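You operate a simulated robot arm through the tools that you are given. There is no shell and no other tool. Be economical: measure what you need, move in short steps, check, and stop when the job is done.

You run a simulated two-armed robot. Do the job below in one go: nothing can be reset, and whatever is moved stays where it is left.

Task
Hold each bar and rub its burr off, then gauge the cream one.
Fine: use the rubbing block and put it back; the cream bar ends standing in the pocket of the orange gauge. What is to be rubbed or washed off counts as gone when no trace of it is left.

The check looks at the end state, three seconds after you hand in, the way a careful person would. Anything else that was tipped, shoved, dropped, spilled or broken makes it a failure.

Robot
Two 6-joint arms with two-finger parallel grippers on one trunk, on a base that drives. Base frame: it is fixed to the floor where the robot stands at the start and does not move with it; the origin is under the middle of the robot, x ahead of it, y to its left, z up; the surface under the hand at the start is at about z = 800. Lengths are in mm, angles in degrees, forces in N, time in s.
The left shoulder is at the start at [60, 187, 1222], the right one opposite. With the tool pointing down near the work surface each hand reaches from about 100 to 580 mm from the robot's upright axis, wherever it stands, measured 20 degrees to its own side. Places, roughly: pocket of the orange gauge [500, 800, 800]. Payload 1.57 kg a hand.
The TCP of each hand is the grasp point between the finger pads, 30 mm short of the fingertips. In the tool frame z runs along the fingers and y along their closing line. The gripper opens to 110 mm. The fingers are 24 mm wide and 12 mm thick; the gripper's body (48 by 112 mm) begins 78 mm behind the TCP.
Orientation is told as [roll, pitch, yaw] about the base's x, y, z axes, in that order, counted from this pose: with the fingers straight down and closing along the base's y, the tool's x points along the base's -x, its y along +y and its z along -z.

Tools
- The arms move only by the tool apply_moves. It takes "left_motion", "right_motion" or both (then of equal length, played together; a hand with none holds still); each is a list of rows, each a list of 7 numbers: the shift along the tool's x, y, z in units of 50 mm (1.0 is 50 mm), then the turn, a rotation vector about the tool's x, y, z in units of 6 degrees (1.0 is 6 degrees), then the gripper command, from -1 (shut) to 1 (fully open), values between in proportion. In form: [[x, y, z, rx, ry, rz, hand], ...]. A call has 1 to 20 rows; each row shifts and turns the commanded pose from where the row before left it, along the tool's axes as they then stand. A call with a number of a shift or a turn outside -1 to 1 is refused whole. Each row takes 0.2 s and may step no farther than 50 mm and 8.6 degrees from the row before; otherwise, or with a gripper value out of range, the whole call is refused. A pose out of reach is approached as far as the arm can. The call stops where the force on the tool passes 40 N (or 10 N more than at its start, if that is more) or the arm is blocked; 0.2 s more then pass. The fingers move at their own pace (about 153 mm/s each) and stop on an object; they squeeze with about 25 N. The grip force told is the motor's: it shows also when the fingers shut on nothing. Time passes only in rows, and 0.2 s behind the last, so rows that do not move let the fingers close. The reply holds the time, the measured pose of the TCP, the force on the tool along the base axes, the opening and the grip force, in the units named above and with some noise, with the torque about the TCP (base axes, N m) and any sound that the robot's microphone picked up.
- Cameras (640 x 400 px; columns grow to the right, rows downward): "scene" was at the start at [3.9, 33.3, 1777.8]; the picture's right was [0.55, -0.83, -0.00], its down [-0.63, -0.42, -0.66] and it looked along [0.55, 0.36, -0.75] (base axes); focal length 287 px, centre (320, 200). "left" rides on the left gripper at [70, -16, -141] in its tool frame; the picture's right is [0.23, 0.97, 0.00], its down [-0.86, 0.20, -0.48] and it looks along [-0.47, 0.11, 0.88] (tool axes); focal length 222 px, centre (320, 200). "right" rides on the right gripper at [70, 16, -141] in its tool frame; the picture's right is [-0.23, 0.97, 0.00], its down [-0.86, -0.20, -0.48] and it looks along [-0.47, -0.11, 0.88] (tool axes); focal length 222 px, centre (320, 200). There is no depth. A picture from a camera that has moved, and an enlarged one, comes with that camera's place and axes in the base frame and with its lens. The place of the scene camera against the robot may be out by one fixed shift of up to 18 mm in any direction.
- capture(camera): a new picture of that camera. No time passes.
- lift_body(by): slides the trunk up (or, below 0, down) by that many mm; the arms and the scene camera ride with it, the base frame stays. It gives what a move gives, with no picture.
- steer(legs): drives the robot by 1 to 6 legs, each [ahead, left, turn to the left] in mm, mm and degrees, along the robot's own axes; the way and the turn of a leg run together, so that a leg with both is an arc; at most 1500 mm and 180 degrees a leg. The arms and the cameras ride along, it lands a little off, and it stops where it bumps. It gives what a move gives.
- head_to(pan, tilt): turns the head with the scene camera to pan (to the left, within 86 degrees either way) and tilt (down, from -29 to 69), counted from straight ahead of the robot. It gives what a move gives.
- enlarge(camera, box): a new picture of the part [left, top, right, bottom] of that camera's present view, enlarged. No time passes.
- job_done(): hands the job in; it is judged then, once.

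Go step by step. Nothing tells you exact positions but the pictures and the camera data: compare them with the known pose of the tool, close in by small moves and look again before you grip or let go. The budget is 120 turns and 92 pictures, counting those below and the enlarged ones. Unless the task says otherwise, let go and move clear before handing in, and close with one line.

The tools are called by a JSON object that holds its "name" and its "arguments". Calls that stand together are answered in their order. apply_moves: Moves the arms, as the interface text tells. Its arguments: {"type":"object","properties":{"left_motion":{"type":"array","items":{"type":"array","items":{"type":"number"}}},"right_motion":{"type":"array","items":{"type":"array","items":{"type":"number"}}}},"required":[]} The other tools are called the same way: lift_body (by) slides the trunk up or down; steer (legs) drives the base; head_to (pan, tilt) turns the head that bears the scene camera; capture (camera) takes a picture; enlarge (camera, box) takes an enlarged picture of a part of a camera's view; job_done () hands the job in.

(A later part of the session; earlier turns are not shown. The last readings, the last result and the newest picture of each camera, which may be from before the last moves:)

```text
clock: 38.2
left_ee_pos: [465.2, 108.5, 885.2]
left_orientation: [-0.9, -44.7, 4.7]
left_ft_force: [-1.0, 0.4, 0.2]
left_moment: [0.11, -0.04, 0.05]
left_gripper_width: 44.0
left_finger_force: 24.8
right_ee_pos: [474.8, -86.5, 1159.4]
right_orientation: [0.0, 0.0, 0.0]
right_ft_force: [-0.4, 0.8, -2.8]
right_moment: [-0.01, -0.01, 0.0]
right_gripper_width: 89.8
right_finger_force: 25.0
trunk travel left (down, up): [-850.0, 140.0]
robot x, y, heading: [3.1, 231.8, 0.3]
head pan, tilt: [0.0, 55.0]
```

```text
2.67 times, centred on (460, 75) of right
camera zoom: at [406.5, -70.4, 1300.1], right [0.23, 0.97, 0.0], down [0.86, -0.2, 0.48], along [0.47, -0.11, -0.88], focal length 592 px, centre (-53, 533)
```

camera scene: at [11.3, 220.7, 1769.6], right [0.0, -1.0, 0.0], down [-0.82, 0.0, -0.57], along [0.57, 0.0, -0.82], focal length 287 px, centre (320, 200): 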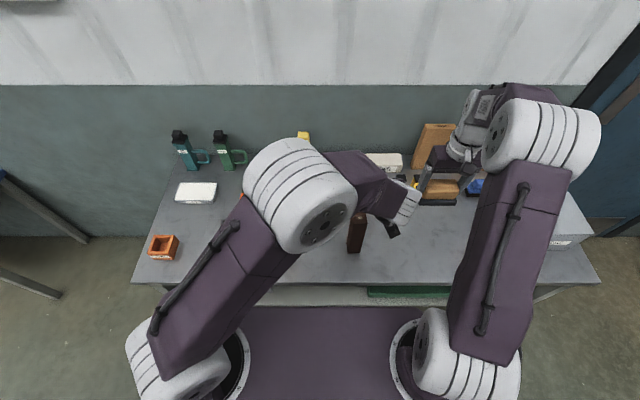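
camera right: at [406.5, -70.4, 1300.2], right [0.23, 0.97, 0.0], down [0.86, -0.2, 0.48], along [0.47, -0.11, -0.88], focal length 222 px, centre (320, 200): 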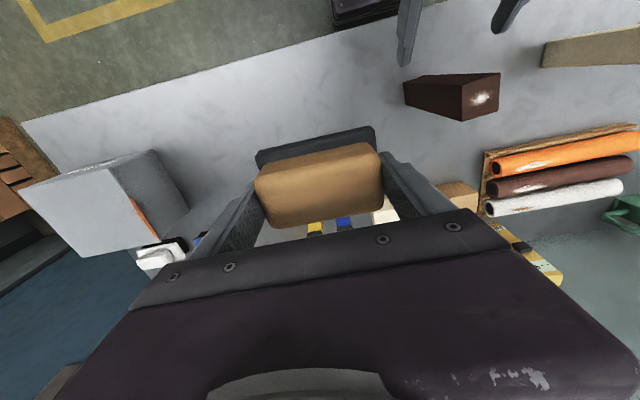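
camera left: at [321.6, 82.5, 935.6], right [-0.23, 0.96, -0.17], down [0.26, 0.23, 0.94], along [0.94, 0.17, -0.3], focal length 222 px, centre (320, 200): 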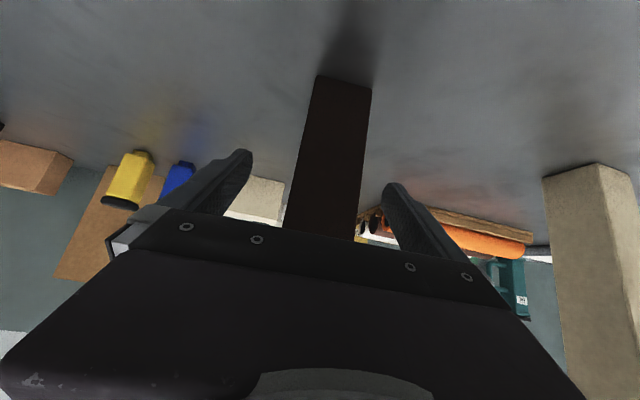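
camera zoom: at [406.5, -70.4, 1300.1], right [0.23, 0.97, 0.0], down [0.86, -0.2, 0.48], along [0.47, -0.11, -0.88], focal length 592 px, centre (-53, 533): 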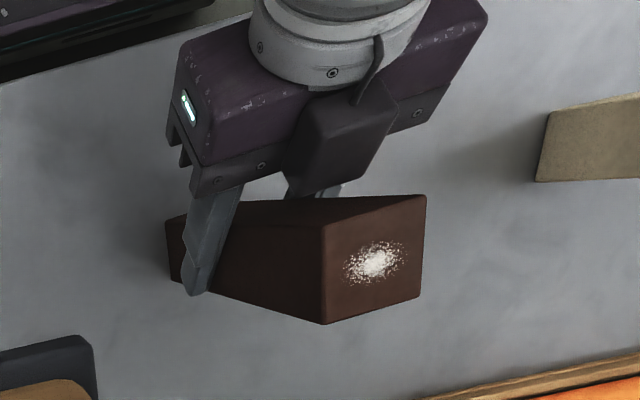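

The dark bar is held (44 mm). I'll bring the block over its top, still high, and check clearance.

{"name": "apply_moves", "arguments": {"right_motion": [[0.02, 0.788, 0, 0, 0, 0, -1], [0.02, 0.788, 0, 0, 0, 0, -1], [0.02, 0.788, 0, 0, 0, 0, -1], [0.02, 0.788, 0, 0, 0, 0, -1], [0.02, 0.788, 0, 0, 0, 0, -1], [0, 0, 0, 0, 0, 0, -1]]}}

{"name": "capture", "arguments": {"camera": "right"}}

{"name": "capture", "arguments": {"camera": "scene"}}

```text
clock: 39.6
left_ee_pos: [465.7, 108.7, 885.9]
left_orientation: [-0.8, -44.7, 4.7]
left_ft_force: [-0.6, 1.6, 0.1]
left_moment: [0.29, -0.02, 0.03]
left_gripper_width: 44.2
left_finger_force: 24.9
right_ee_pos: [471.9, 110.9, 1159.1]
right_orientation: [0.1, 0.0, 0.0]
right_ft_force: [-0.4, -0.6, -3.4]
right_moment: [-0.01, 0.02, -0.01]
right_gripper_width: 89.7
right_finger_force: 24.8
trunk travel left (down, up): [-850.0, 140.0]
robot x, y, heading: [-0.4, 232.9, -0.3]
head pan, tilt: [0.0, 55.0]
```

```text
60 pictures are left
camera right: at [402.8, 127.3, 1301.2], right [0.23, 0.97, 0.0], down [0.86, -0.2, 0.48], along [0.47, -0.11, -0.88], focal length 222 px, centre (320, 200)
```

right: 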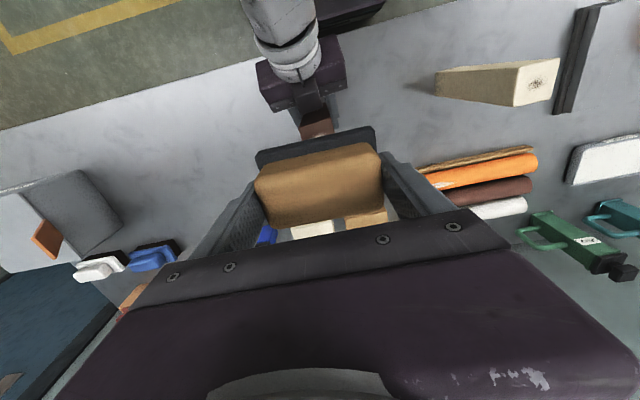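

```text
59 pictures are left
camera scene: at [11.1, 220.4, 1769.7], right [0.0, -1.0, 0.0], down [-0.82, 0.0, -0.57], along [0.57, 0.0, -0.82], focal length 287 px, centre (320, 200)
```

scene: 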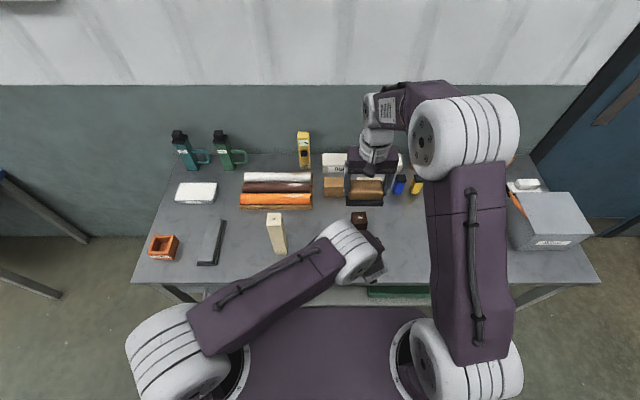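

Clearance is good. I'll lower the block until it just meets the bar top.

{"name": "apply_moves", "arguments": {"right_motion": [[0.04, 0, 0.8, 0, 0, 0, -1], [0, 0, 0.8, 0, 0, 0, -1], [0, 0, 0.28, 0, 0, 0, -1], [0, 0, 0.03, 0, 0, 0, -1], [0, 0, 0.03, 0, 0, 0, -1], [0, 0, 0, 0, 0, 0, -1]]}}

```text
clock: 41.0
left_ee_pos: [465.8, 108.5, 885.1]
left_orientation: [-0.9, -44.6, 4.7]
left_ft_force: [7.1, -0.7, -3.5]
left_moment: [0.1, 0.3, -0.06]
left_gripper_width: 43.9
left_finger_force: 25.3
right_ee_pos: [469.6, 110.2, 1062.5]
right_orientation: [0.0, 0.1, 0.0]
right_ft_force: [-3.4, -2.2, 10.0]
right_moment: [-0.34, 0.07, -0.09]
right_gripper_width: 90.0
right_finger_force: 24.8
trunk travel left (down, up): [-850.0, 140.0]
robot x, y, heading: [-2.3, 232.8, -0.0]
head pan, tilt: [0.0, 55.0]
```

There's contact at about 12 N. Now I'll rub with short strokes in both directions.

{"name": "apply_moves", "arguments": {"right_motion": [[0, 0.35, 0, 0, 0, 0, -1], [0, -0.35, 0, 0, 0, 0, -1], [0, -0.35, 0, 0, 0, 0, -1], [0, 0.35, 0, 0, 0, 0, -1], [0, 0.35, 0, 0, 0, 0, -1], [0, -0.35, 0, 0, 0, 0, -1], [0, -0.35, 0, 0, 0, 0, -1], [0, 0.35, 0, 0, 0, 0, -1], [0.2, 0, 0, 0, 0, 0, -1], [-0.2, 0, 0, 0, 0, 0, -1], [-0.3, 0, 0, 0, 0, 0, -1], [0.3, 0, 0, 0, 0, 0, -1], [0.2, 0, 0, 0, 0, 0, -1], [-0.2, 0, 0, 0, 0, 0, -1], [-0.3, 0, 0, 0, 0, 0, -1], [0.3, 0, 0, 0, 0, 0, -1]]}}

```text
clock: 44.5
left_ee_pos: [464.5, 109.4, 885.7]
left_orientation: [-0.9, -44.7, 4.7]
left_ft_force: [0.4, 0.0, 0.0]
left_moment: [0.03, -0.04, 0.04]
left_gripper_width: 43.9
left_finger_force: 24.9
right_ee_pos: [469.2, 110.5, 1065.4]
right_orientation: [0.0, 0.0, 0.0]
right_ft_force: [0.3, 0.4, -3.3]
right_moment: [0.0, 0.02, 0.01]
right_gripper_width: 90.0
right_finger_force: 25.0
trunk travel left (down, up): [-850.0, 140.0]
robot x, y, heading: [-2.5, 230.3, -0.0]
head pan, tilt: [0.0, 55.0]
```

Contact was lost partway (z rose by 3 mm). I'll press again within the rubbing call.

{"name": "apply_moves", "arguments": {"right_motion": [[0, 0, 0.06, 0, 0, 0, -1], [0, 0, 0.06, 0, 0, 0, -1], [0, 0.3, 0, 0, 0, 0, -1], [0, -0.3, 0, 0, 0, 0, -1], [0, -0.3, 0, 0, 0, 0, -1], [0, 0.3, 0, 0, 0, 0, -1]]}}

```text
clock: 45.9
left_ee_pos: [464.3, 109.6, 885.2]
left_orientation: [-0.9, -44.7, 4.9]
left_ft_force: [1.1, 3.4, -2.9]
left_moment: [-0.7, -0.05, 0.09]
left_gripper_width: 44.0
left_finger_force: 24.9
right_ee_pos: [469.3, 107.6, 1058.8]
right_orientation: [-0.1, 0.0, 0.0]
right_ft_force: [-0.3, -8.4, 16.5]
right_moment: [-0.76, -0.24, -0.12]
right_gripper_width: 90.0
right_finger_force: 25.0
trunk travel left (down, up): [-850.0, 140.0]
robot x, y, heading: [-0.8, 229.3, 0.1]
head pan, tilt: [0.0, 55.0]
```

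Now pressing at about 19 N. I'll continue the strokes.

{"name": "apply_moves", "arguments": {"right_motion": [[0, 0.35, 0, 0, 0, 0, -1], [0, -0.35, 0, 0, 0, 0, -1], [0, -0.35, 0, 0, 0, 0, -1], [0, 0.35, 0, 0, 0, 0, -1], [0, 0.35, 0, 0, 0, 0, -1], [0, -0.35, 0, 0, 0, 0, -1], [0, -0.35, 0, 0, 0, 0, -1], [0, 0.35, 0, 0, 0, 0, -1], [0.2, 0, 0, 0, 0, 0, -1], [-0.2, 0, 0, 0, 0, 0, -1], [-0.3, 0, 0, 0, 0, 0, -1], [0.3, 0, 0, 0, 0, 0, -1], [0.2, 0, 0, 0, 0, 0, -1], [-0.2, 0, 0, 0, 0, 0, -1], [-0.3, 0, 0, 0, 0, 0, -1], [0.3, 0, 0, 0, 0, 0, -1]]}}

```text
clock: 49.2
left_ee_pos: [463.2, 109.7, 887.2]
left_orientation: [-0.9, -44.9, 4.8]
left_ft_force: [-5.1, 3.0, 6.7]
left_moment: [0.71, -0.35, 0.03]
left_gripper_width: 44.0
left_finger_force: 25.1
right_ee_pos: [469.3, 112.8, 1058.9]
right_orientation: [0.1, -0.2, -0.1]
right_ft_force: [3.0, -0.9, 2.2]
right_moment: [-0.1, -0.05, 0.08]
right_gripper_width: 89.6
right_finger_force: 25.3
trunk travel left (down, up): [-850.0, 140.0]
robot x, y, heading: [-1.0, 230.6, 0.3]
head pan, tilt: [0.0, 55.0]
```

Now I'll lift the block and move it aside to look at the top.

{"name": "apply_moves", "arguments": {"right_motion": [[0, 0, -0.6, 0, 0, 0, -1], [0, 0, -0.8, 0, 0, 0, -1], [0, -0.6, -0.6, 0, 0, 0, -1], [0, -0.9, 0, 0, 0, 0, -1], [0, -0.9, 0, 0, 0, 0, -1], [0, -0.9, 0, 0, 0, 0, -1], [0, 0, 0, 0, 0, 0, -1]]}}

{"name": "capture", "arguments": {"camera": "right"}}

{"name": "enlarge", "arguments": {"camera": "right", "box": [360, 0, 560, 150]}}

```text
clock: 50.9
left_ee_pos: [464.1, 108.6, 886.3]
left_orientation: [-1.1, -44.9, 4.8]
left_ft_force: [0.5, 0.2, 11.9]
left_moment: [0.32, -0.3, 0.03]
left_gripper_width: 44.1
left_finger_force: 24.8
right_ee_pos: [471.6, -53.4, 1159.5]
right_orientation: [-0.1, 0.0, 0.1]
right_ft_force: [0.6, 0.3, -3.2]
right_moment: [-0.02, 0.04, 0.01]
right_gripper_width: 89.9
right_finger_force: 24.9
trunk travel left (down, up): [-850.0, 140.0]
robot x, y, heading: [2.2, 232.4, -0.1]
head pan, tilt: [0.0, 55.0]
```

```text
58 pictures are left
camera right: at [401.2, -36.2, 1300.1], right [0.23, 0.97, 0.0], down [0.86, -0.2, 0.48], along [0.47, -0.11, -0.88], focal length 222 px, centre (320, 200)
```

right: 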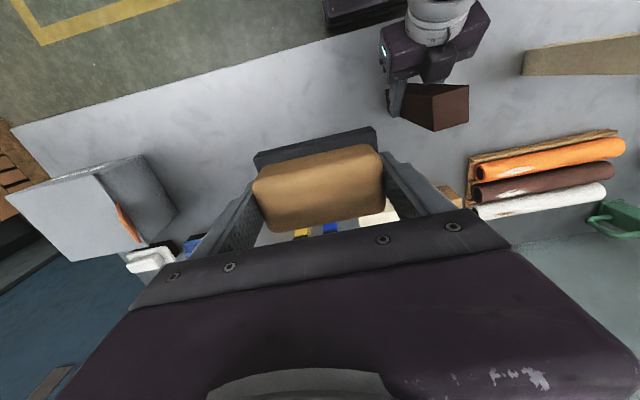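

```text
2.67 times, centred on (460, 75) of right
camera zoom: at [401.2, -36.2, 1300.1], right [0.23, 0.97, 0.0], down [0.86, -0.2, 0.48], along [0.47, -0.11, -0.88], focal length 592 px, centre (-53, 533)
```

zoom: 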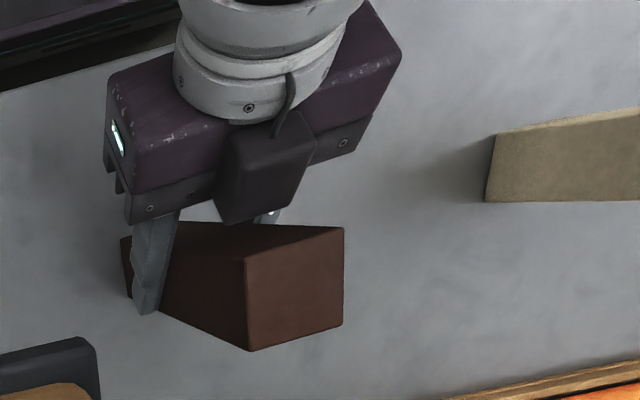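

The top looks clean; I'll zoom closer to be sure no trace is left.

{"name": "enlarge", "arguments": {"camera": "right", "box": [425, 75, 475, 140]}}

```text
6.15 times, centred on (450, 108) of right
camera zoom: at [401.2, -36.2, 1300.1], right [0.23, 0.97, 0.0], down [0.86, -0.2, 0.48], along [0.47, -0.11, -0.88], focal length 1367 px, centre (-480, 769)
```

zoom: 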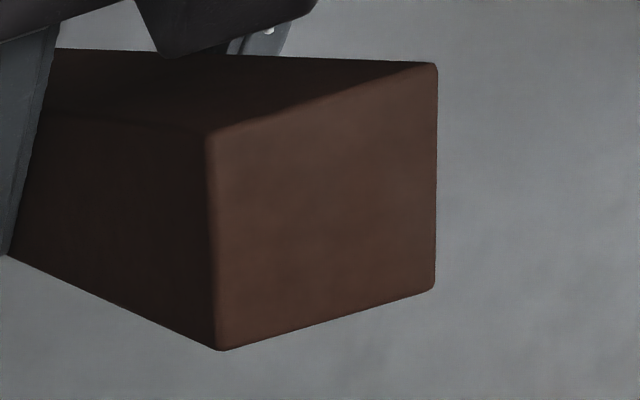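

The dark bar is clean. I'll release it, back straight off along the fingers and rise.

{"name": "apply_moves", "arguments": {"left_motion": [[0, 0, 0, 0, 0, 0, 0.2], [0, 0, 0, 0, 0, 0, 1], [0, 0, 0, 0, 0, 0, 1], [0, 0, -0.5, 0, 0, 0, 1], [0, 0, -0.9, 0, 0, 0, 1], [0, 0, -0.9, 0, 0, 0, 1], [-0.6, 0, -0.6, 0, 0, 0, 1], [-0.6, 0, -0.6, 0, 0, 0, 1], [0, 0, 0, 0, 0, 0, 1]]}}

{"name": "capture", "arguments": {"camera": "right"}}

```text
clock: 52.9
left_ee_pos: [385.3, 103.5, 1052.3]
left_orientation: [-0.8, -44.7, 4.8]
left_ft_force: [0.0, -0.2, 0.9]
left_moment: [-0.01, -0.01, -0.03]
left_gripper_width: 110.0
left_finger_force: 0.1
right_ee_pos: [471.3, -53.9, 1157.6]
right_orientation: [0.0, 0.1, 0.0]
right_ft_force: [-0.8, 0.0, -2.8]
right_moment: [-0.04, 0.04, 0.02]
right_gripper_width: 90.0
right_finger_force: 25.6
trunk travel left (down, up): [-850.0, 140.0]
robot x, y, heading: [-1.2, 231.6, -0.1]
head pan, tilt: [0.0, 55.0]
```

```text
55 pictures are left
camera right: at [402.3, -37.6, 1299.3], right [0.23, 0.97, 0.0], down [0.86, -0.2, 0.48], along [0.47, -0.11, -0.88], focal length 222 px, centre (320, 200)
```

right: 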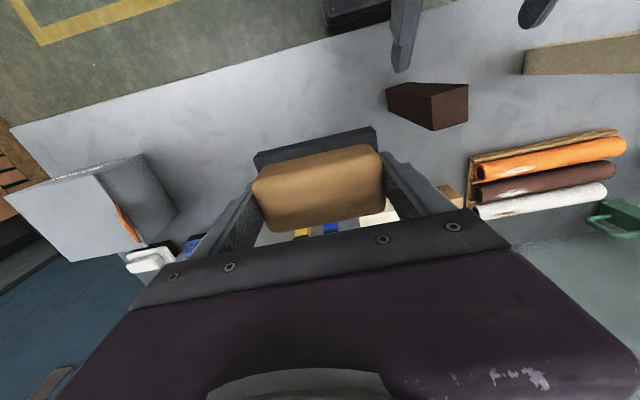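

The dark bar stands. I'll drive 260 mm left for the cream bar.

{"name": "steer", "arguments": {"legs": [[0, 260, 0]]}}

{"name": "capture", "arguments": {"camera": "right"}}

{"name": "enlarge", "arguments": {"camera": "right", "box": [360, 0, 560, 150]}}

```text
clock: 54.7
left_ee_pos: [385.2, 360.6, 1052.7]
left_orientation: [-0.6, -44.6, 4.7]
left_ft_force: [-0.2, -0.7, -1.0]
left_moment: [0.01, 0.03, -0.01]
left_gripper_width: 109.9
left_finger_force: 0.3
right_ee_pos: [472.1, 205.2, 1157.4]
right_orientation: [0.1, -0.1, 0.2]
right_ft_force: [-0.3, -0.9, -2.7]
right_moment: [0.04, -0.03, -0.03]
right_gripper_width: 89.8
right_finger_force: 25.1
trunk travel left (down, up): [-850.0, 140.0]
robot x, y, heading: [-1.8, 490.4, 0.4]
head pan, tilt: [0.0, 55.0]
```

```text
54 pictures are left
camera right: at [402.4, 220.4, 1298.8], right [0.23, 0.97, 0.0], down [0.86, -0.2, 0.48], along [0.47, -0.11, -0.88], focal length 222 px, centre (320, 200)
```

right: 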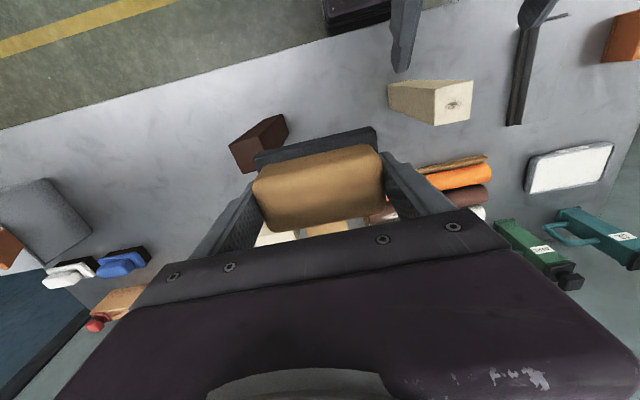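

```text
2.67 times, centred on (460, 75) of right
camera zoom: at [402.4, 220.4, 1298.8], right [0.23, 0.97, 0.0], down [0.86, -0.2, 0.48], along [0.47, -0.11, -0.88], focal length 592 px, centre (-53, 533)
```

zoom: 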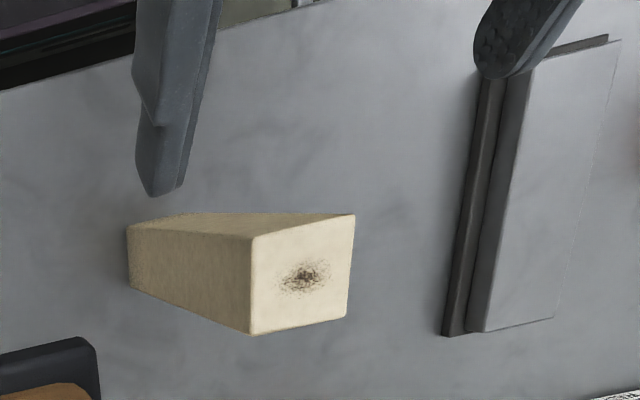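

The cream bar is at (465,369.5). I'll get a tighter look to fix its yaw.

{"name": "enlarge", "arguments": {"camera": "right", "box": [424, 72, 480, 132]}}

```text
6.67 times, centred on (452, 102) of right
camera zoom: at [402.4, 220.4, 1298.8], right [0.23, 0.97, 0.0], down [0.86, -0.2, 0.48], along [0.47, -0.11, -0.88], focal length 1481 px, centre (-560, 853)
```

zoom: 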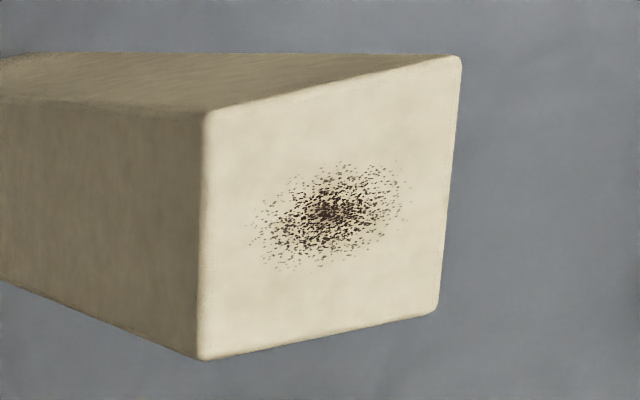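

The yaw is about −1° and the centre is (465.7,369.2). I'll square up the left hand and move to pre-grasp, gripping slightly higher this time.

{"name": "apply_moves", "arguments": {"left_motion": [[0, 0, 0, 0.59, 0, 0.75, 1], [0.51, 0.1, 0.48, 0, 0, 0, 1], [0.51, 0.1, 0.48, 0, 0, 0, 1], [0, 0, 0, 0, 0, 0, 1]]}}

{"name": "enlarge", "arguments": {"camera": "right", "box": [360, 0, 560, 150]}}

```text
clock: 55.7
left_ee_pos: [384.1, 374.7, 983.9]
left_orientation: [-0.1, -44.8, -1.4]
left_ft_force: [-0.4, 0.0, 0.1]
left_moment: [-0.01, -0.01, -0.03]
left_gripper_width: 109.7
left_finger_force: 0.1
right_ee_pos: [470.6, 206.6, 1158.1]
right_orientation: [-0.1, 0.0, 0.1]
right_ft_force: [-0.4, -0.7, -2.0]
right_moment: [0.02, -0.02, 0.03]
right_gripper_width: 89.9
right_finger_force: 25.0
trunk travel left (down, up): [-850.0, 140.0]
robot x, y, heading: [-1.9, 490.4, -0.0]
head pan, tilt: [0.0, 55.0]
```

```text
2.67 times, centred on (460, 75) of right
camera zoom: at [402.1, 222.5, 1299.4], right [0.23, 0.97, 0.0], down [0.86, -0.2, 0.48], along [0.47, -0.11, -0.88], focal length 592 px, centre (-53, 533)
```

zoom: 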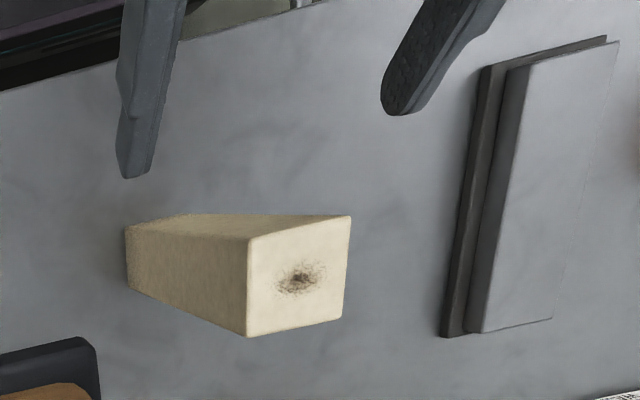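

I'll shift 3 mm right, advance and close.

{"name": "apply_moves", "arguments": {"left_motion": [[0, -0.06, 0.73, 0, 0, 0, 1], [0, 0, 0.73, 0, 0, 0, 1], [0, 0, 0.73, 0, 0, 0, 1], [0, 0, 0, 0, 0, 0, 1], [0, 0, 0, 0, 0, 0, -1], [0, 0, 0, 0, 0, 0, -1], [0, 0, 0, 0, 0, 0, -1], [0, 0, 0, 0, 0, 0, -1]]}}

{"name": "enlarge", "arguments": {"camera": "right", "box": [360, 0, 560, 150]}}

```text
clock: 57.5
left_ee_pos: [460.0, 368.4, 903.1]
left_orientation: [0.1, -44.8, -1.6]
left_ft_force: [-0.5, 0.5, 0.2]
left_moment: [0.03, 0.02, 0.04]
left_gripper_width: 43.8
left_finger_force: 24.5
right_ee_pos: [471.2, 206.2, 1156.4]
right_orientation: [0.0, 0.1, 0.1]
right_ft_force: [-0.4, 0.5, -2.1]
right_moment: [0.01, 0.02, 0.02]
right_gripper_width: 90.0
right_finger_force: 25.2
trunk travel left (down, up): [-850.0, 140.0]
robot x, y, heading: [3.2, 488.7, -0.1]
head pan, tilt: [0.0, 55.0]
```

```text
2.67 times, centred on (460, 75) of right
camera zoom: at [402.5, 222.5, 1299.2], right [0.23, 0.97, 0.0], down [0.86, -0.2, 0.48], along [0.47, -0.11, -0.88], focal length 592 px, centre (-53, 533)
```

zoom: 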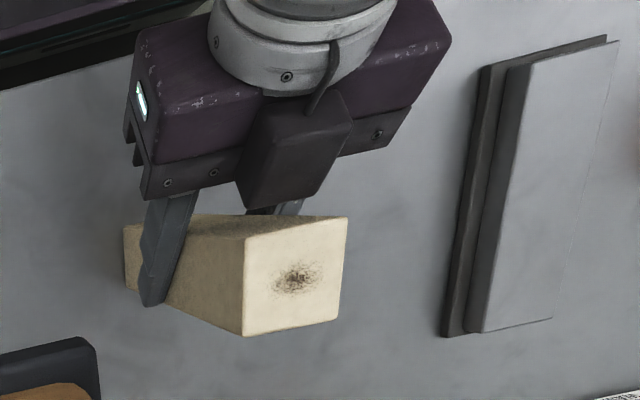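

It's held. I'll bring the block over and down to contact.

{"name": "apply_moves", "arguments": {"right_motion": [[0, 0.81, 0, 0, 0, 0, -1], [0, 0.81, 0, 0, 0, 0, -1], [0, 0.81, 0, 0, 0, 0, -1], [0, 0.81, 0, 0, 0, 0, -1], [0, 0, 0.6, 0, 0, 0, -1], [0, 0, 0.8, 0, 0, 0, -1], [0, 0, 0.4, 0, 0, 0, -1], [0, 0, 0.06, 0, 0, 0, -1], [0, 0, 0.05, 0, 0, 0, -1], [0, 0, 0, 0, 0, 0, -1]]}}

```text
clock: 59.7
left_ee_pos: [460.4, 368.2, 903.5]
left_orientation: [0.1, -44.6, -1.5]
left_ft_force: [-0.1, 0.0, 0.8]
left_moment: [-0.01, 0.0, -0.02]
left_gripper_width: 43.8
left_finger_force: 24.7
right_ee_pos: [472.7, 367.5, 1061.7]
right_orientation: [-0.1, 0.2, 0.1]
right_ft_force: [0.2, 0.7, -2.7]
right_moment: [-0.01, -0.01, 0.01]
right_gripper_width: 89.6
right_finger_force: 24.7
trunk travel left (down, up): [-850.0, 140.0]
robot x, y, heading: [0.9, 488.8, -0.0]
head pan, tilt: [0.0, 55.0]
```

Nearly touching. I'll press a little further while rubbing.

{"name": "apply_moves", "arguments": {"right_motion": [[0.04, 0, 0.05, 0, 0, 0, -1], [0, 0, 0.05, 0, 0, 0, -1], [0, 0.35, 0, 0, 0, 0, -1], [0, -0.35, 0, 0, 0, 0, -1], [0, -0.35, 0, 0, 0, 0, -1], [0, 0.35, 0, 0, 0, 0, -1]]}}

```text
clock: 61.1
left_ee_pos: [459.2, 369.7, 903.4]
left_orientation: [0.0, -44.7, -1.4]
left_ft_force: [-0.4, 4.6, -5.8]
left_moment: [-0.83, 0.2, 0.11]
left_gripper_width: 44.0
left_finger_force: 24.8
right_ee_pos: [468.2, 365.8, 1058.8]
right_orientation: [-0.2, -0.1, 0.2]
right_ft_force: [-0.3, -6.6, 12.4]
right_moment: [-0.43, -0.17, -0.09]
right_gripper_width: 89.7
right_finger_force: 25.2
trunk travel left (down, up): [-850.0, 140.0]
robot x, y, heading: [-2.1, 492.0, 0.1]
head pan, tilt: [0.0, 55.0]
```

{"name": "apply_moves", "arguments": {"right_motion": [[0, 0.35, 0.02, 0, 0, 0, -1], [0, -0.35, 0, 0, 0, 0, -1], [0, -0.35, 0, 0, 0, 0, -1], [0, 0.35, 0, 0, 0, 0, -1], [0, 0.35, 0, 0, 0, 0, -1], [0, -0.35, 0, 0, 0, 0, -1], [0, -0.35, 0, 0, 0, 0, -1], [0, 0.35, 0, 0, 0, 0, -1], [0.15, 0, 0, 0, 0, 0, -1], [-0.15, 0, 0, 0, 0, 0, -1], [-0.3, 0, 0, 0, 0, 0, -1], [0.3, 0, 0, 0, 0, 0, -1], [0.15, 0, 0, 0, 0, 0, -1], [-0.15, 0, 0, 0, 0, 0, -1], [-0.3, 0, 0, 0, 0, 0, -1], [0.3, 0, 0, 0, 0, 0, -1]]}}

{"name": "apply_moves", "arguments": {"right_motion": [[0, 0, -0.6, 0, 0, 0, -1], [0, 0, -0.8, 0, 0, 0, -1], [0, -0.6, -0.6, 0, 0, 0, -1], [0, -0.9, 0, 0, 0, 0, -1], [0, -0.9, 0, 0, 0, 0, -1], [0, -0.9, 0, 0, 0, 0, -1], [0, 0, 0, 0, 0, 0, -1]]}}

{"name": "enlarge", "arguments": {"camera": "right", "box": [400, 50, 500, 150]}}

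```text
clock: 62.3
left_ee_pos: [458.9, 369.7, 904.9]
left_orientation: [-0.1, -44.9, -1.2]
left_ft_force: [-2.5, -2.1, 5.7]
left_moment: [0.13, 0.43, 0.14]
left_gripper_width: 43.8
left_finger_force: 25.2
right_ee_pos: [469.3, 381.3, 1058.5]
right_orientation: [-0.2, -0.1, 0.1]
right_ft_force: [-1.9, -0.5, 10.1]
right_moment: [-0.03, 0.21, -0.03]
right_gripper_width: 89.7
right_finger_force: 25.2
trunk travel left (down, up): [-850.0, 140.0]
robot x, y, heading: [-1.6, 491.0, -0.0]
head pan, tilt: [0.0, 55.0]
stopped in row 6 (right hand): the force on the tool passed its limit at 42 N (the readings are from after the stop); the commanded pose is now the measured one
```

```text
clock: 63.9
left_ee_pos: [459.0, 369.7, 905.1]
left_orientation: [0.0, -44.9, -1.3]
left_ft_force: [-1.3, -3.9, 14.4]
left_moment: [-0.11, -0.28, -0.02]
left_gripper_width: 43.5
left_finger_force: 25.2
right_ee_pos: [467.5, 215.2, 1155.8]
right_orientation: [-0.2, -0.2, 0.2]
right_ft_force: [-0.8, -0.2, -2.0]
right_moment: [0.01, -0.02, 0.02]
right_gripper_width: 89.7
right_finger_force: 24.8
trunk travel left (down, up): [-850.0, 140.0]
robot x, y, heading: [-0.8, 490.3, 0.1]
head pan, tilt: [0.0, 55.0]
```

```text
4.00 times, centred on (450, 100) of right
camera zoom: at [397.6, 233.1, 1296.8], right [0.22, 0.97, 0.0], down [0.86, -0.2, 0.48], along [0.47, -0.11, -0.88], focal length 888 px, centre (-200, 600)
```

zoom: 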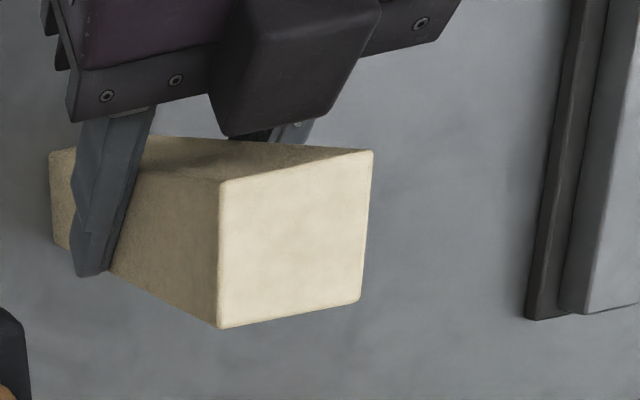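

The cream top is clean and the bar is held. Next, the right hand moves high and left past the bar so its camera can measure the gauge.

{"name": "apply_moves", "arguments": {"right_motion": [[0, 0.86, 0, 0, 0, 0, -1], [0, 0.86, 0, 0, 0, 0, -1], [0, 0.86, 0, 0, 0, 0, -1], [0, 0.86, 0, 0, 0, 0, -1], [0, 0.86, 0, 0, 0, 0, -1], [0, 0.86, 0, 0, 0, 0, -1], [0, 0.86, 0, 0, 0, 0, -1], [0, 0, 0, 0, 0, 0, -1]]}}

{"name": "capture", "arguments": {"camera": "right"}}

```text
clock: 65.7
left_ee_pos: [458.7, 367.9, 904.8]
left_orientation: [0.2, -44.9, -1.2]
left_ft_force: [0.3, -1.8, 14.6]
left_moment: [-0.39, -0.36, -0.16]
left_gripper_width: 44.1
left_finger_force: 25.3
right_ee_pos: [469.5, 517.0, 1154.9]
right_orientation: [0.0, -0.1, 0.1]
right_ft_force: [-0.1, -0.3, -3.5]
right_moment: [0.0, 0.02, 0.03]
right_gripper_width: 89.5
right_finger_force: 25.0
trunk travel left (down, up): [-850.0, 140.0]
robot x, y, heading: [2.8, 489.2, 0.1]
head pan, tilt: [0.0, 55.0]
```

```text
48 pictures are left
camera right: at [400.4, 532.5, 1296.2], right [0.23, 0.97, 0.0], down [0.86, -0.2, 0.48], along [0.47, -0.11, -0.88], focal length 222 px, centre (320, 200)
```

right: 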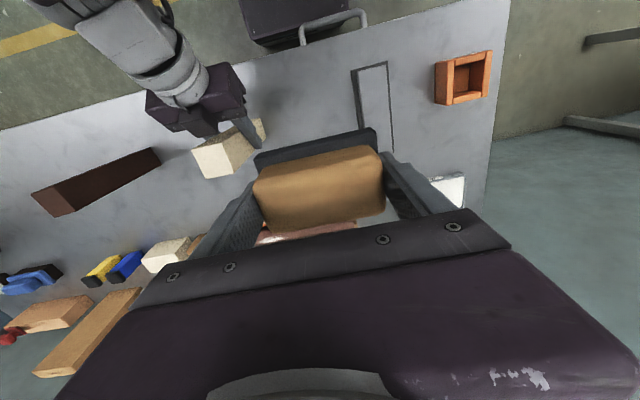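

{"name": "enlarge", "arguments": {"camera": "right", "box": [420, 40, 510, 115]}}

```text
5.33 times, centred on (465, 78) of right
camera zoom: at [400.4, 532.5, 1296.2], right [0.23, 0.97, 0.0], down [0.86, -0.2, 0.48], along [0.47, -0.11, -0.88], focal length 1185 px, centre (-453, 853)
```

zoom: 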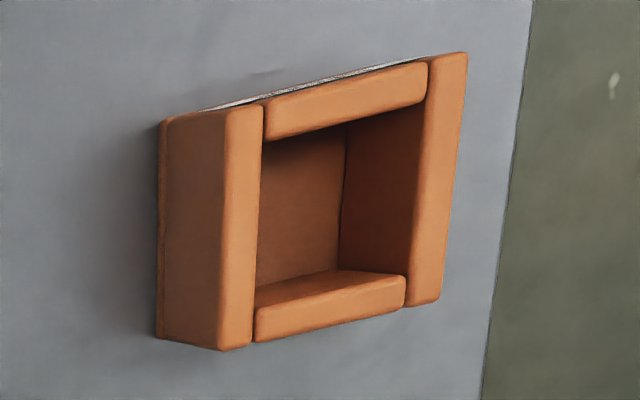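

The gauge is about 73×71 mm outside and 50 mm high, with a pocket of about 50 mm centred at (461.5,784.8). Its yaw matches the bar. I'll lift everything 100 mm with the trunk and drive 415 mm left.

{"name": "lift_body", "arguments": {"by": 110}}

{"name": "capture", "arguments": {"camera": "right"}}

```text
clock: 67.1
left_ee_pos: [461.0, 369.9, 1013.5]
left_orientation: [0.0, -44.8, -1.3]
left_ft_force: [-0.5, -0.4, -3.5]
left_moment: [0.03, 0.01, -0.02]
left_gripper_width: 43.7
left_finger_force: 25.4
right_ee_pos: [472.3, 514.9, 1264.7]
right_orientation: [-0.2, -0.1, 0.2]
right_ft_force: [0.0, 0.9, -2.0]
right_moment: [0.0, 0.02, 0.0]
right_gripper_width: 89.9
right_finger_force: 24.7
trunk travel left (down, up): [-960.0, 30.0]
robot x, y, heading: [-4.2, 489.7, 0.3]
head pan, tilt: [0.0, 55.0]
```

```text
46 pictures are left
camera right: at [402.9, 532.7, 1405.4], right [0.22, 0.97, 0.0], down [0.86, -0.2, 0.48], along [0.47, -0.11, -0.88], focal length 222 px, centre (320, 200)
```

right: 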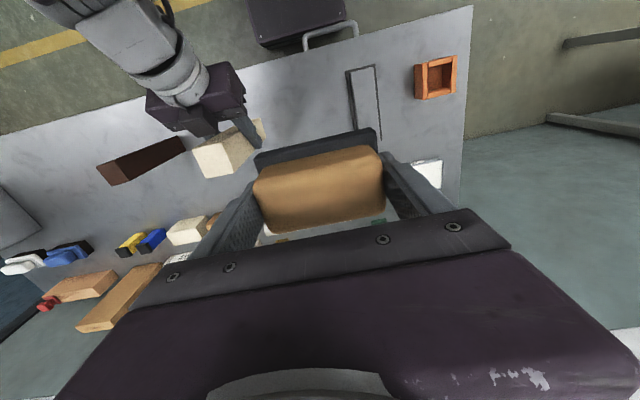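

The bar is lifted and secure. Driving left.

{"name": "steer", "arguments": {"legs": [[0, 415, 0]]}}

{"name": "capture", "arguments": {"camera": "right"}}

{"name": "enlarge", "arguments": {"camera": "right", "box": [170, 80, 290, 190]}}

```text
clock: 69.7
left_ee_pos: [459.4, 785.5, 1012.7]
left_orientation: [0.3, -44.8, -0.4]
left_ft_force: [0.5, -0.8, -3.3]
left_moment: [-0.01, 0.01, 0.02]
left_gripper_width: 44.0
left_finger_force: 24.9
right_ee_pos: [468.2, 932.1, 1264.7]
right_orientation: [-0.1, 0.0, 1.1]
right_ft_force: [0.4, -0.7, -2.2]
right_moment: [0.01, 0.01, 0.0]
right_gripper_width: 89.8
right_finger_force: 24.2
trunk travel left (down, up): [-960.0, 30.0]
robot x, y, heading: [-3.1, 897.4, 1.0]
head pan, tilt: [0.0, 55.0]
```

```text
45 pictures are left
camera right: at [398.3, 946.7, 1405.5], right [0.21, 0.98, 0.0], down [0.86, -0.18, 0.48], along [0.47, -0.1, -0.88], focal length 222 px, centre (320, 200)
```

right: 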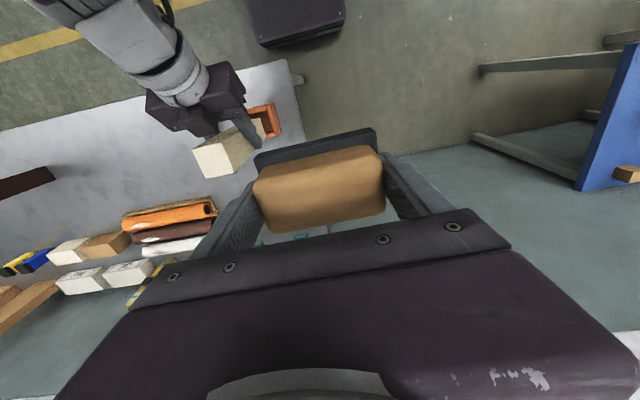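

```text
3.64 times, centred on (230, 135) of right
camera zoom: at [398.3, 946.7, 1405.5], right [0.21, 0.98, 0.0], down [0.86, -0.18, 0.48], along [0.47, -0.1, -0.88], focal length 808 px, centre (647, 436)
```

zoom: 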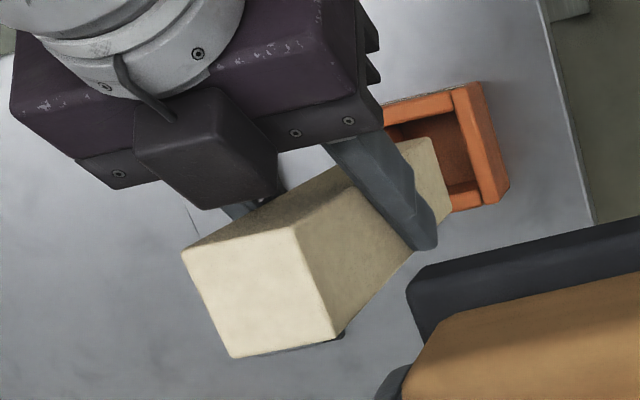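

In this view the bar is centred over the gauge to within about 1 mm and it hangs vertical. I'll lower to just above the gauge and check.

{"name": "lift_body", "arguments": {"by": -52}}

{"name": "capture", "arguments": {"camera": "right"}}

{"name": "enlarge", "arguments": {"camera": "right", "box": [170, 70, 300, 190]}}

```text
clock: 70.6
left_ee_pos: [458.0, 788.1, 962.6]
left_orientation: [0.1, -44.8, -0.3]
left_ft_force: [0.4, 0.6, -3.4]
left_moment: [0.01, 0.02, 0.0]
left_gripper_width: 43.9
left_finger_force: 25.0
right_ee_pos: [467.3, 933.7, 1212.2]
right_orientation: [-0.2, 0.0, 1.0]
right_ft_force: [-0.1, -0.3, -2.5]
right_moment: [-0.01, 0.02, -0.03]
right_gripper_width: 89.8
right_finger_force: 25.4
trunk travel left (down, up): [-908.0, 82.0]
robot x, y, heading: [-2.8, 900.6, 1.2]
head pan, tilt: [0.0, 55.0]
```

```text
43 pictures are left
camera right: at [398.0, 949.9, 1353.5], right [0.21, 0.98, 0.0], down [0.86, -0.18, 0.48], along [0.47, -0.1, -0.88], focal length 222 px, centre (320, 200)
```

right: 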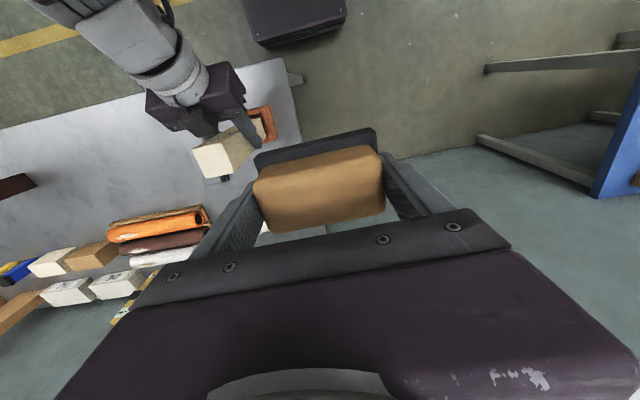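

```text
3.33 times, centred on (235, 130) of right
camera zoom: at [398.0, 949.9, 1353.5], right [0.21, 0.98, 0.0], down [0.86, -0.18, 0.48], along [0.47, -0.1, -0.88], focal length 740 px, centre (603, 433)
```

zoom: 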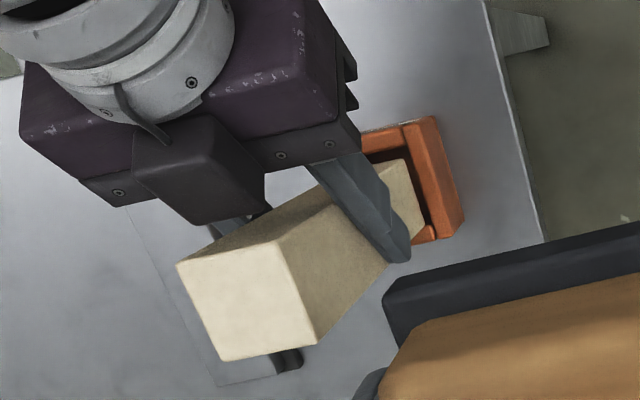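

{"name": "enlarge", "arguments": {"camera": "right", "box": [230, 95, 282, 150]}}

```text
7.27 times, centred on (256, 122) of right
camera zoom: at [398.0, 949.9, 1353.5], right [0.21, 0.98, 0.0], down [0.86, -0.18, 0.48], along [0.47, -0.1, -0.88], focal length 1615 px, centre (786, 764)
```

zoom: 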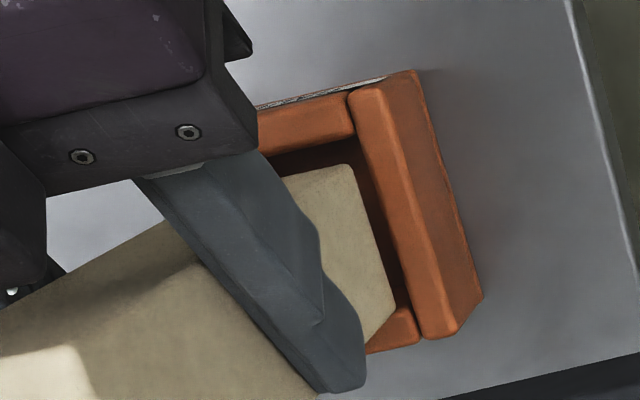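

The bar is just above the pocket. It needs about 2 mm toward −x and 1 mm toward −y, then I'll lower a first part.

{"name": "apply_moves", "arguments": {"left_motion": [[0.028, -0.02, -0.028, 0, 0, 0, -1], [0, 0, 0, 0, 0, 0, -1]]}}

{"name": "lift_body", "arguments": {"by": -15}}

{"name": "enlarge", "arguments": {"camera": "right", "box": [230, 95, 282, 150]}}

```text
clock: 71.2
left_ee_pos: [456.3, 787.6, 961.4]
left_orientation: [0.0, -44.8, -0.3]
left_ft_force: [0.0, -0.8, -2.3]
left_moment: [-0.02, 0.01, -0.01]
left_gripper_width: 44.0
left_finger_force: 24.9
right_ee_pos: [468.0, 932.8, 1211.8]
right_orientation: [-0.1, 0.0, 1.0]
right_ft_force: [0.5, 0.3, -3.1]
right_moment: [0.01, 0.02, 0.01]
right_gripper_width: 89.8
right_finger_force: 24.9
trunk travel left (down, up): [-908.0, 82.0]
robot x, y, heading: [-5.7, 896.4, 0.7]
head pan, tilt: [0.0, 55.0]
```

```text
clock: 71.8
left_ee_pos: [456.3, 785.6, 947.6]
left_orientation: [-0.1, -44.8, -0.3]
left_ft_force: [0.3, 0.3, -2.9]
left_moment: [-0.03, 0.06, 0.0]
left_gripper_width: 43.9
left_finger_force: 24.7
right_ee_pos: [468.1, 934.1, 1197.0]
right_orientation: [-0.3, 0.1, 1.2]
right_ft_force: [-0.8, -0.7, -2.4]
right_moment: [0.01, -0.02, 0.01]
right_gripper_width: 90.2
right_finger_force: 25.0
trunk travel left (down, up): [-893.0, 97.0]
robot x, y, heading: [-4.0, 899.3, 1.3]
head pan, tilt: [0.0, 55.0]
```

```text
7.27 times, centred on (256, 122) of right
camera zoom: at [398.5, 949.2, 1338.3], right [0.21, 0.98, 0.0], down [0.86, -0.18, 0.48], along [0.47, -0.1, -0.88], focal length 1615 px, centre (786, 764)
```

zoom: 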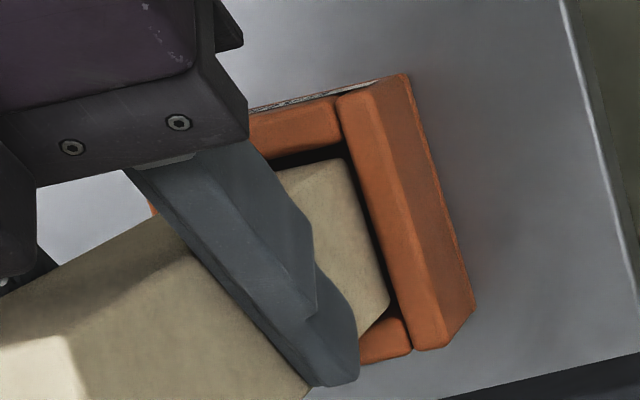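

It's entering freely. Lower further, in stages.

{"name": "lift_body", "arguments": {"by": -30}}

{"name": "lift_body", "arguments": {"by": -4}}

```text
clock: 72.6
left_ee_pos: [456.0, 785.4, 916.5]
left_orientation: [0.0, -44.9, -0.4]
left_ft_force: [-0.4, 0.1, -4.0]
left_moment: [0.02, 0.0, 0.0]
left_gripper_width: 44.1
left_finger_force: 25.4
right_ee_pos: [468.1, 934.1, 1168.1]
right_orientation: [-0.2, 0.1, 1.0]
right_ft_force: [0.6, -0.2, -3.4]
right_moment: [0.0, 0.02, -0.05]
right_gripper_width: 89.9
right_finger_force: 25.0
trunk travel left (down, up): [-863.0, 127.0]
robot x, y, heading: [-0.1, 897.7, 1.1]
head pan, tilt: [0.0, 55.0]
```

```text
clock: 73.1
left_ee_pos: [457.5, 785.6, 912.8]
left_orientation: [-0.1, -44.8, -0.3]
left_ft_force: [0.0, 0.2, -3.1]
left_moment: [0.01, 0.0, 0.03]
left_gripper_width: 43.9
left_finger_force: 24.9
right_ee_pos: [467.1, 933.3, 1163.0]
right_orientation: [-0.2, 0.1, 0.9]
right_ft_force: [0.1, 0.1, -2.6]
right_moment: [0.01, 0.0, 0.01]
right_gripper_width: 89.9
right_finger_force: 24.9
trunk travel left (down, up): [-859.0, 131.0]
robot x, y, heading: [-5.3, 899.1, 1.1]
head pan, tilt: [0.0, 55.0]
```

{"name": "lift_body", "arguments": {"by": -4}}

{"name": "lift_body", "arguments": {"by": -2}}

```text
clock: 73.7
left_ee_pos: [456.5, 786.0, 909.9]
left_orientation: [0.0, -45.0, -0.3]
left_ft_force: [0.3, 1.9, 12.0]
left_moment: [0.3, 0.25, -0.03]
left_gripper_width: 44.1
left_finger_force: 24.7
right_ee_pos: [466.4, 934.0, 1160.5]
right_orientation: [-0.2, 0.0, 1.1]
right_ft_force: [-1.0, -0.1, -2.2]
right_moment: [0.03, 0.02, -0.02]
right_gripper_width: 89.9
right_finger_force: 25.1
trunk travel left (down, up): [-855.0, 135.0]
robot x, y, heading: [-9.2, 902.3, 0.8]
head pan, tilt: [0.0, 55.0]
```

```text
clock: 74.2
left_ee_pos: [456.1, 785.3, 907.2]
left_orientation: [-0.1, -45.0, -0.3]
left_ft_force: [1.3, 0.4, 17.3]
left_moment: [0.17, -0.08, -0.13]
left_gripper_width: 44.4
left_finger_force: 25.1
right_ee_pos: [465.8, 933.6, 1159.4]
right_orientation: [-0.1, 0.1, 1.0]
right_ft_force: [0.2, -0.7, -2.2]
right_moment: [0.03, 0.0, -0.01]
right_gripper_width: 89.8
right_finger_force: 25.0
trunk travel left (down, up): [-853.0, 137.0]
robot x, y, heading: [-4.5, 902.4, 0.8]
head pan, tilt: [0.0, 55.0]
```

The bar has bottomed out (a firm upward force about 5 mm above the table level). I'll check before release.

{"name": "enlarge", "arguments": {"camera": "right", "box": [170, 70, 300, 190]}}

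```text
3.33 times, centred on (235, 130) of right
camera zoom: at [396.4, 949.7, 1299.1], right [0.21, 0.98, 0.0], down [0.86, -0.18, 0.48], along [0.47, -0.1, -0.88], focal length 740 px, centre (603, 433)
```

zoom: 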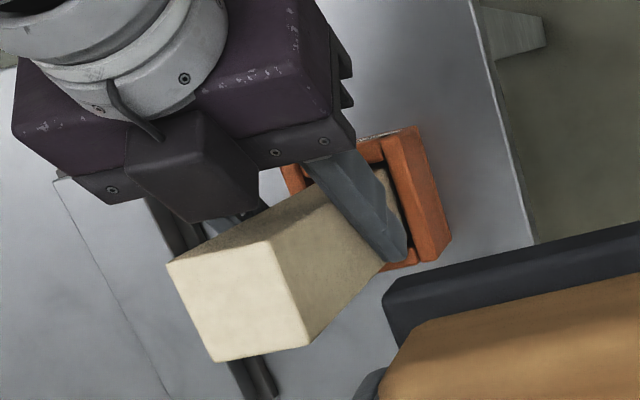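

It's seated upright in the pocket. I'll release and back off along the fingers.

{"name": "apply_moves", "arguments": {"left_motion": [[0, 0, 0, 0, 0, 0, -0.1], [0, 0, 0, 0, 0, 0, 0.6], [0, 0, 0, 0, 0, 0, 0.8], [0, 0, -0.4, 0, 0, 0, 0.8], [0, 0, -0.8, 0, 0, 0, 0.8], [0, 0, -0.9, 0, 0, 0, 0.8], [0, 0, -0.6, 0, 0, 0, 0.8], [0, 0, 0, 0, 0, 0, 0.8]]}}

{"name": "capture", "arguments": {"camera": "right"}}

{"name": "enlarge", "arguments": {"camera": "right", "box": [170, 70, 300, 190]}}

```text
clock: 75.8
left_ee_pos: [366.3, 879.7, 939.3]
left_orientation: [11.5, -40.0, -0.6]
left_ft_force: [-0.5, -0.7, -0.6]
left_moment: [-0.04, 0.0, 0.02]
left_gripper_width: 99.0
left_finger_force: 0.0
right_ee_pos: [480.2, 918.4, 1171.3]
right_orientation: [0.6, -1.5, -1.4]
right_ft_force: [0.9, 0.3, -4.0]
right_moment: [0.03, 0.01, -0.02]
right_gripper_width: 90.0
right_finger_force: 25.1
trunk travel left (down, up): [-853.0, 137.0]
robot x, y, heading: [-7.5, 897.3, 0.8]
head pan, tilt: [0.0, 55.0]
stopped in row 8 (left hand): the arm was blocked; the commanded pose is now the measured one
```

```text
38 pictures are left
camera right: at [408.1, 935.1, 1310.1], right [0.25, 0.97, 0.01], down [0.84, -0.22, 0.5], along [0.48, -0.11, -0.87], focal length 222 px, centre (320, 200)
```

right: 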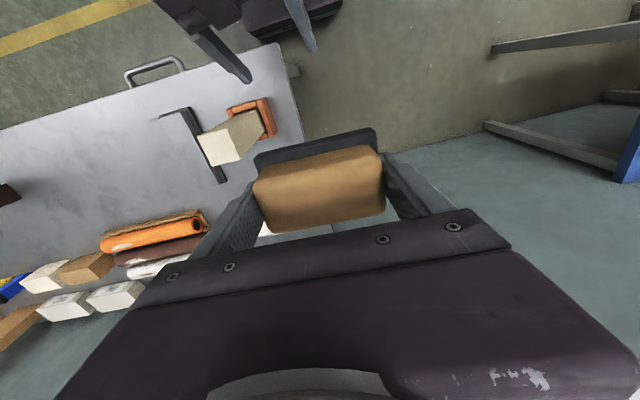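

```text
3.33 times, centred on (235, 130) of right
camera zoom: at [408.1, 935.1, 1310.1], right [0.25, 0.97, 0.01], down [0.84, -0.22, 0.5], along [0.48, -0.11, -0.87], focal length 740 px, centre (603, 433)
```

zoom: 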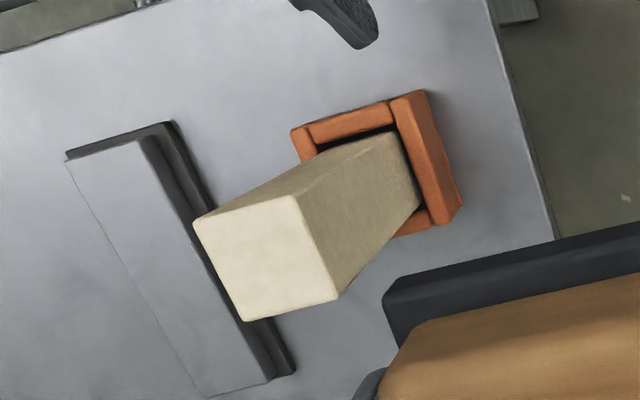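

The bar stands in the pocket, but while backing off the arms touched and the left was deflected. I'll look at the arms before moving.

{"name": "capture", "arguments": {"camera": "scene"}}

{"name": "capture", "arguments": {"camera": "left"}}

```text
36 pictures are left
camera scene: at [7.0, 890.5, 1772.6], right [0.02, -1.0, 0.0], down [-0.82, -0.01, -0.57], along [0.57, 0.01, -0.82], focal length 287 px, centre (320, 200)
```

scene: 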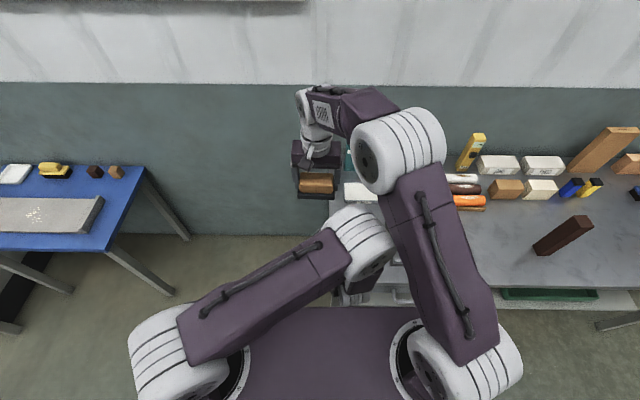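

```text
35 pictures are left
camera left: at [225.7, 836.5, 999.1], right [-0.29, 0.96, 0.0], down [0.33, 0.1, 0.94], along [0.9, 0.27, -0.34], focal length 222 px, centre (320, 200)
```

left: 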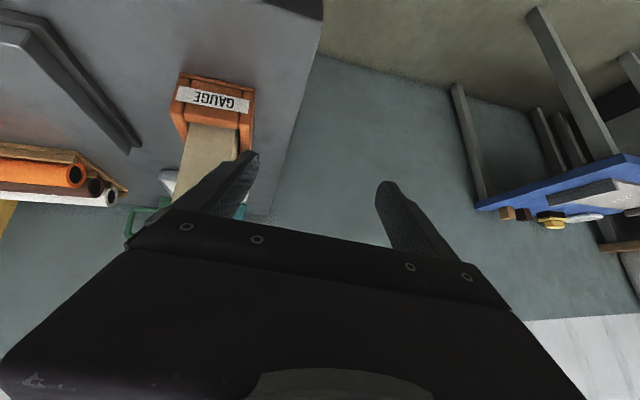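

The left elbow touches the right upper arm because the right hand is far left. I'll move the right hand up and right, over the bar with clearance, to free it.

{"name": "apply_moves", "arguments": {"right_motion": [[0, -0.3, -0.6, 0, 0, 0, -1], [0, -0.7, -0.4, 0, 0, 0, -1], [0, -0.8, 0, 0, 0, 0, -1], [0, -0.8, 0, 0, 0, 0, -1], [0, -0.8, 0, 0, 0, 0, -1], [0, -0.8, 0, 0, 0, 0, -1], [0, -0.8, 0, 0, 0, 0, -1], [0, -0.8, 0, 0, 0, 0, -1], [0, 0, 0, 0, 0, 0, -1]]}}

{"name": "capture", "arguments": {"camera": "right"}}

```text
clock: 77.8
left_ee_pos: [364.8, 879.0, 939.5]
left_orientation: [11.5, -40.2, -0.6]
left_ft_force: [-1.1, -0.3, -0.1]
left_moment: [0.01, 0.01, 0.0]
left_gripper_width: 98.9
left_finger_force: 0.1
right_ee_pos: [474.9, 629.8, 1216.4]
right_orientation: [0.5, -1.3, -1.1]
right_ft_force: [-0.1, -0.4, -3.0]
right_moment: [-0.04, 0.02, -0.03]
right_gripper_width: 89.9
right_finger_force: 24.7
trunk travel left (down, up): [-853.0, 137.0]
robot x, y, heading: [-3.3, 899.0, 1.4]
head pan, tilt: [0.0, 55.0]
```

```text
34 pictures are left
camera right: at [401.9, 647.4, 1355.4], right [0.24, 0.97, 0.01], down [0.84, -0.22, 0.5], along [0.48, -0.11, -0.87], focal length 222 px, centre (320, 200)
```

right: 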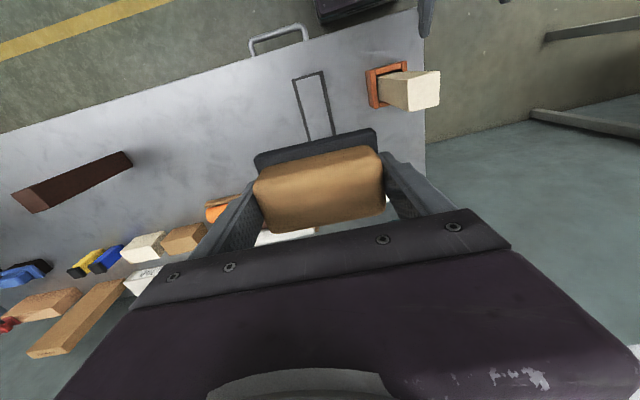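

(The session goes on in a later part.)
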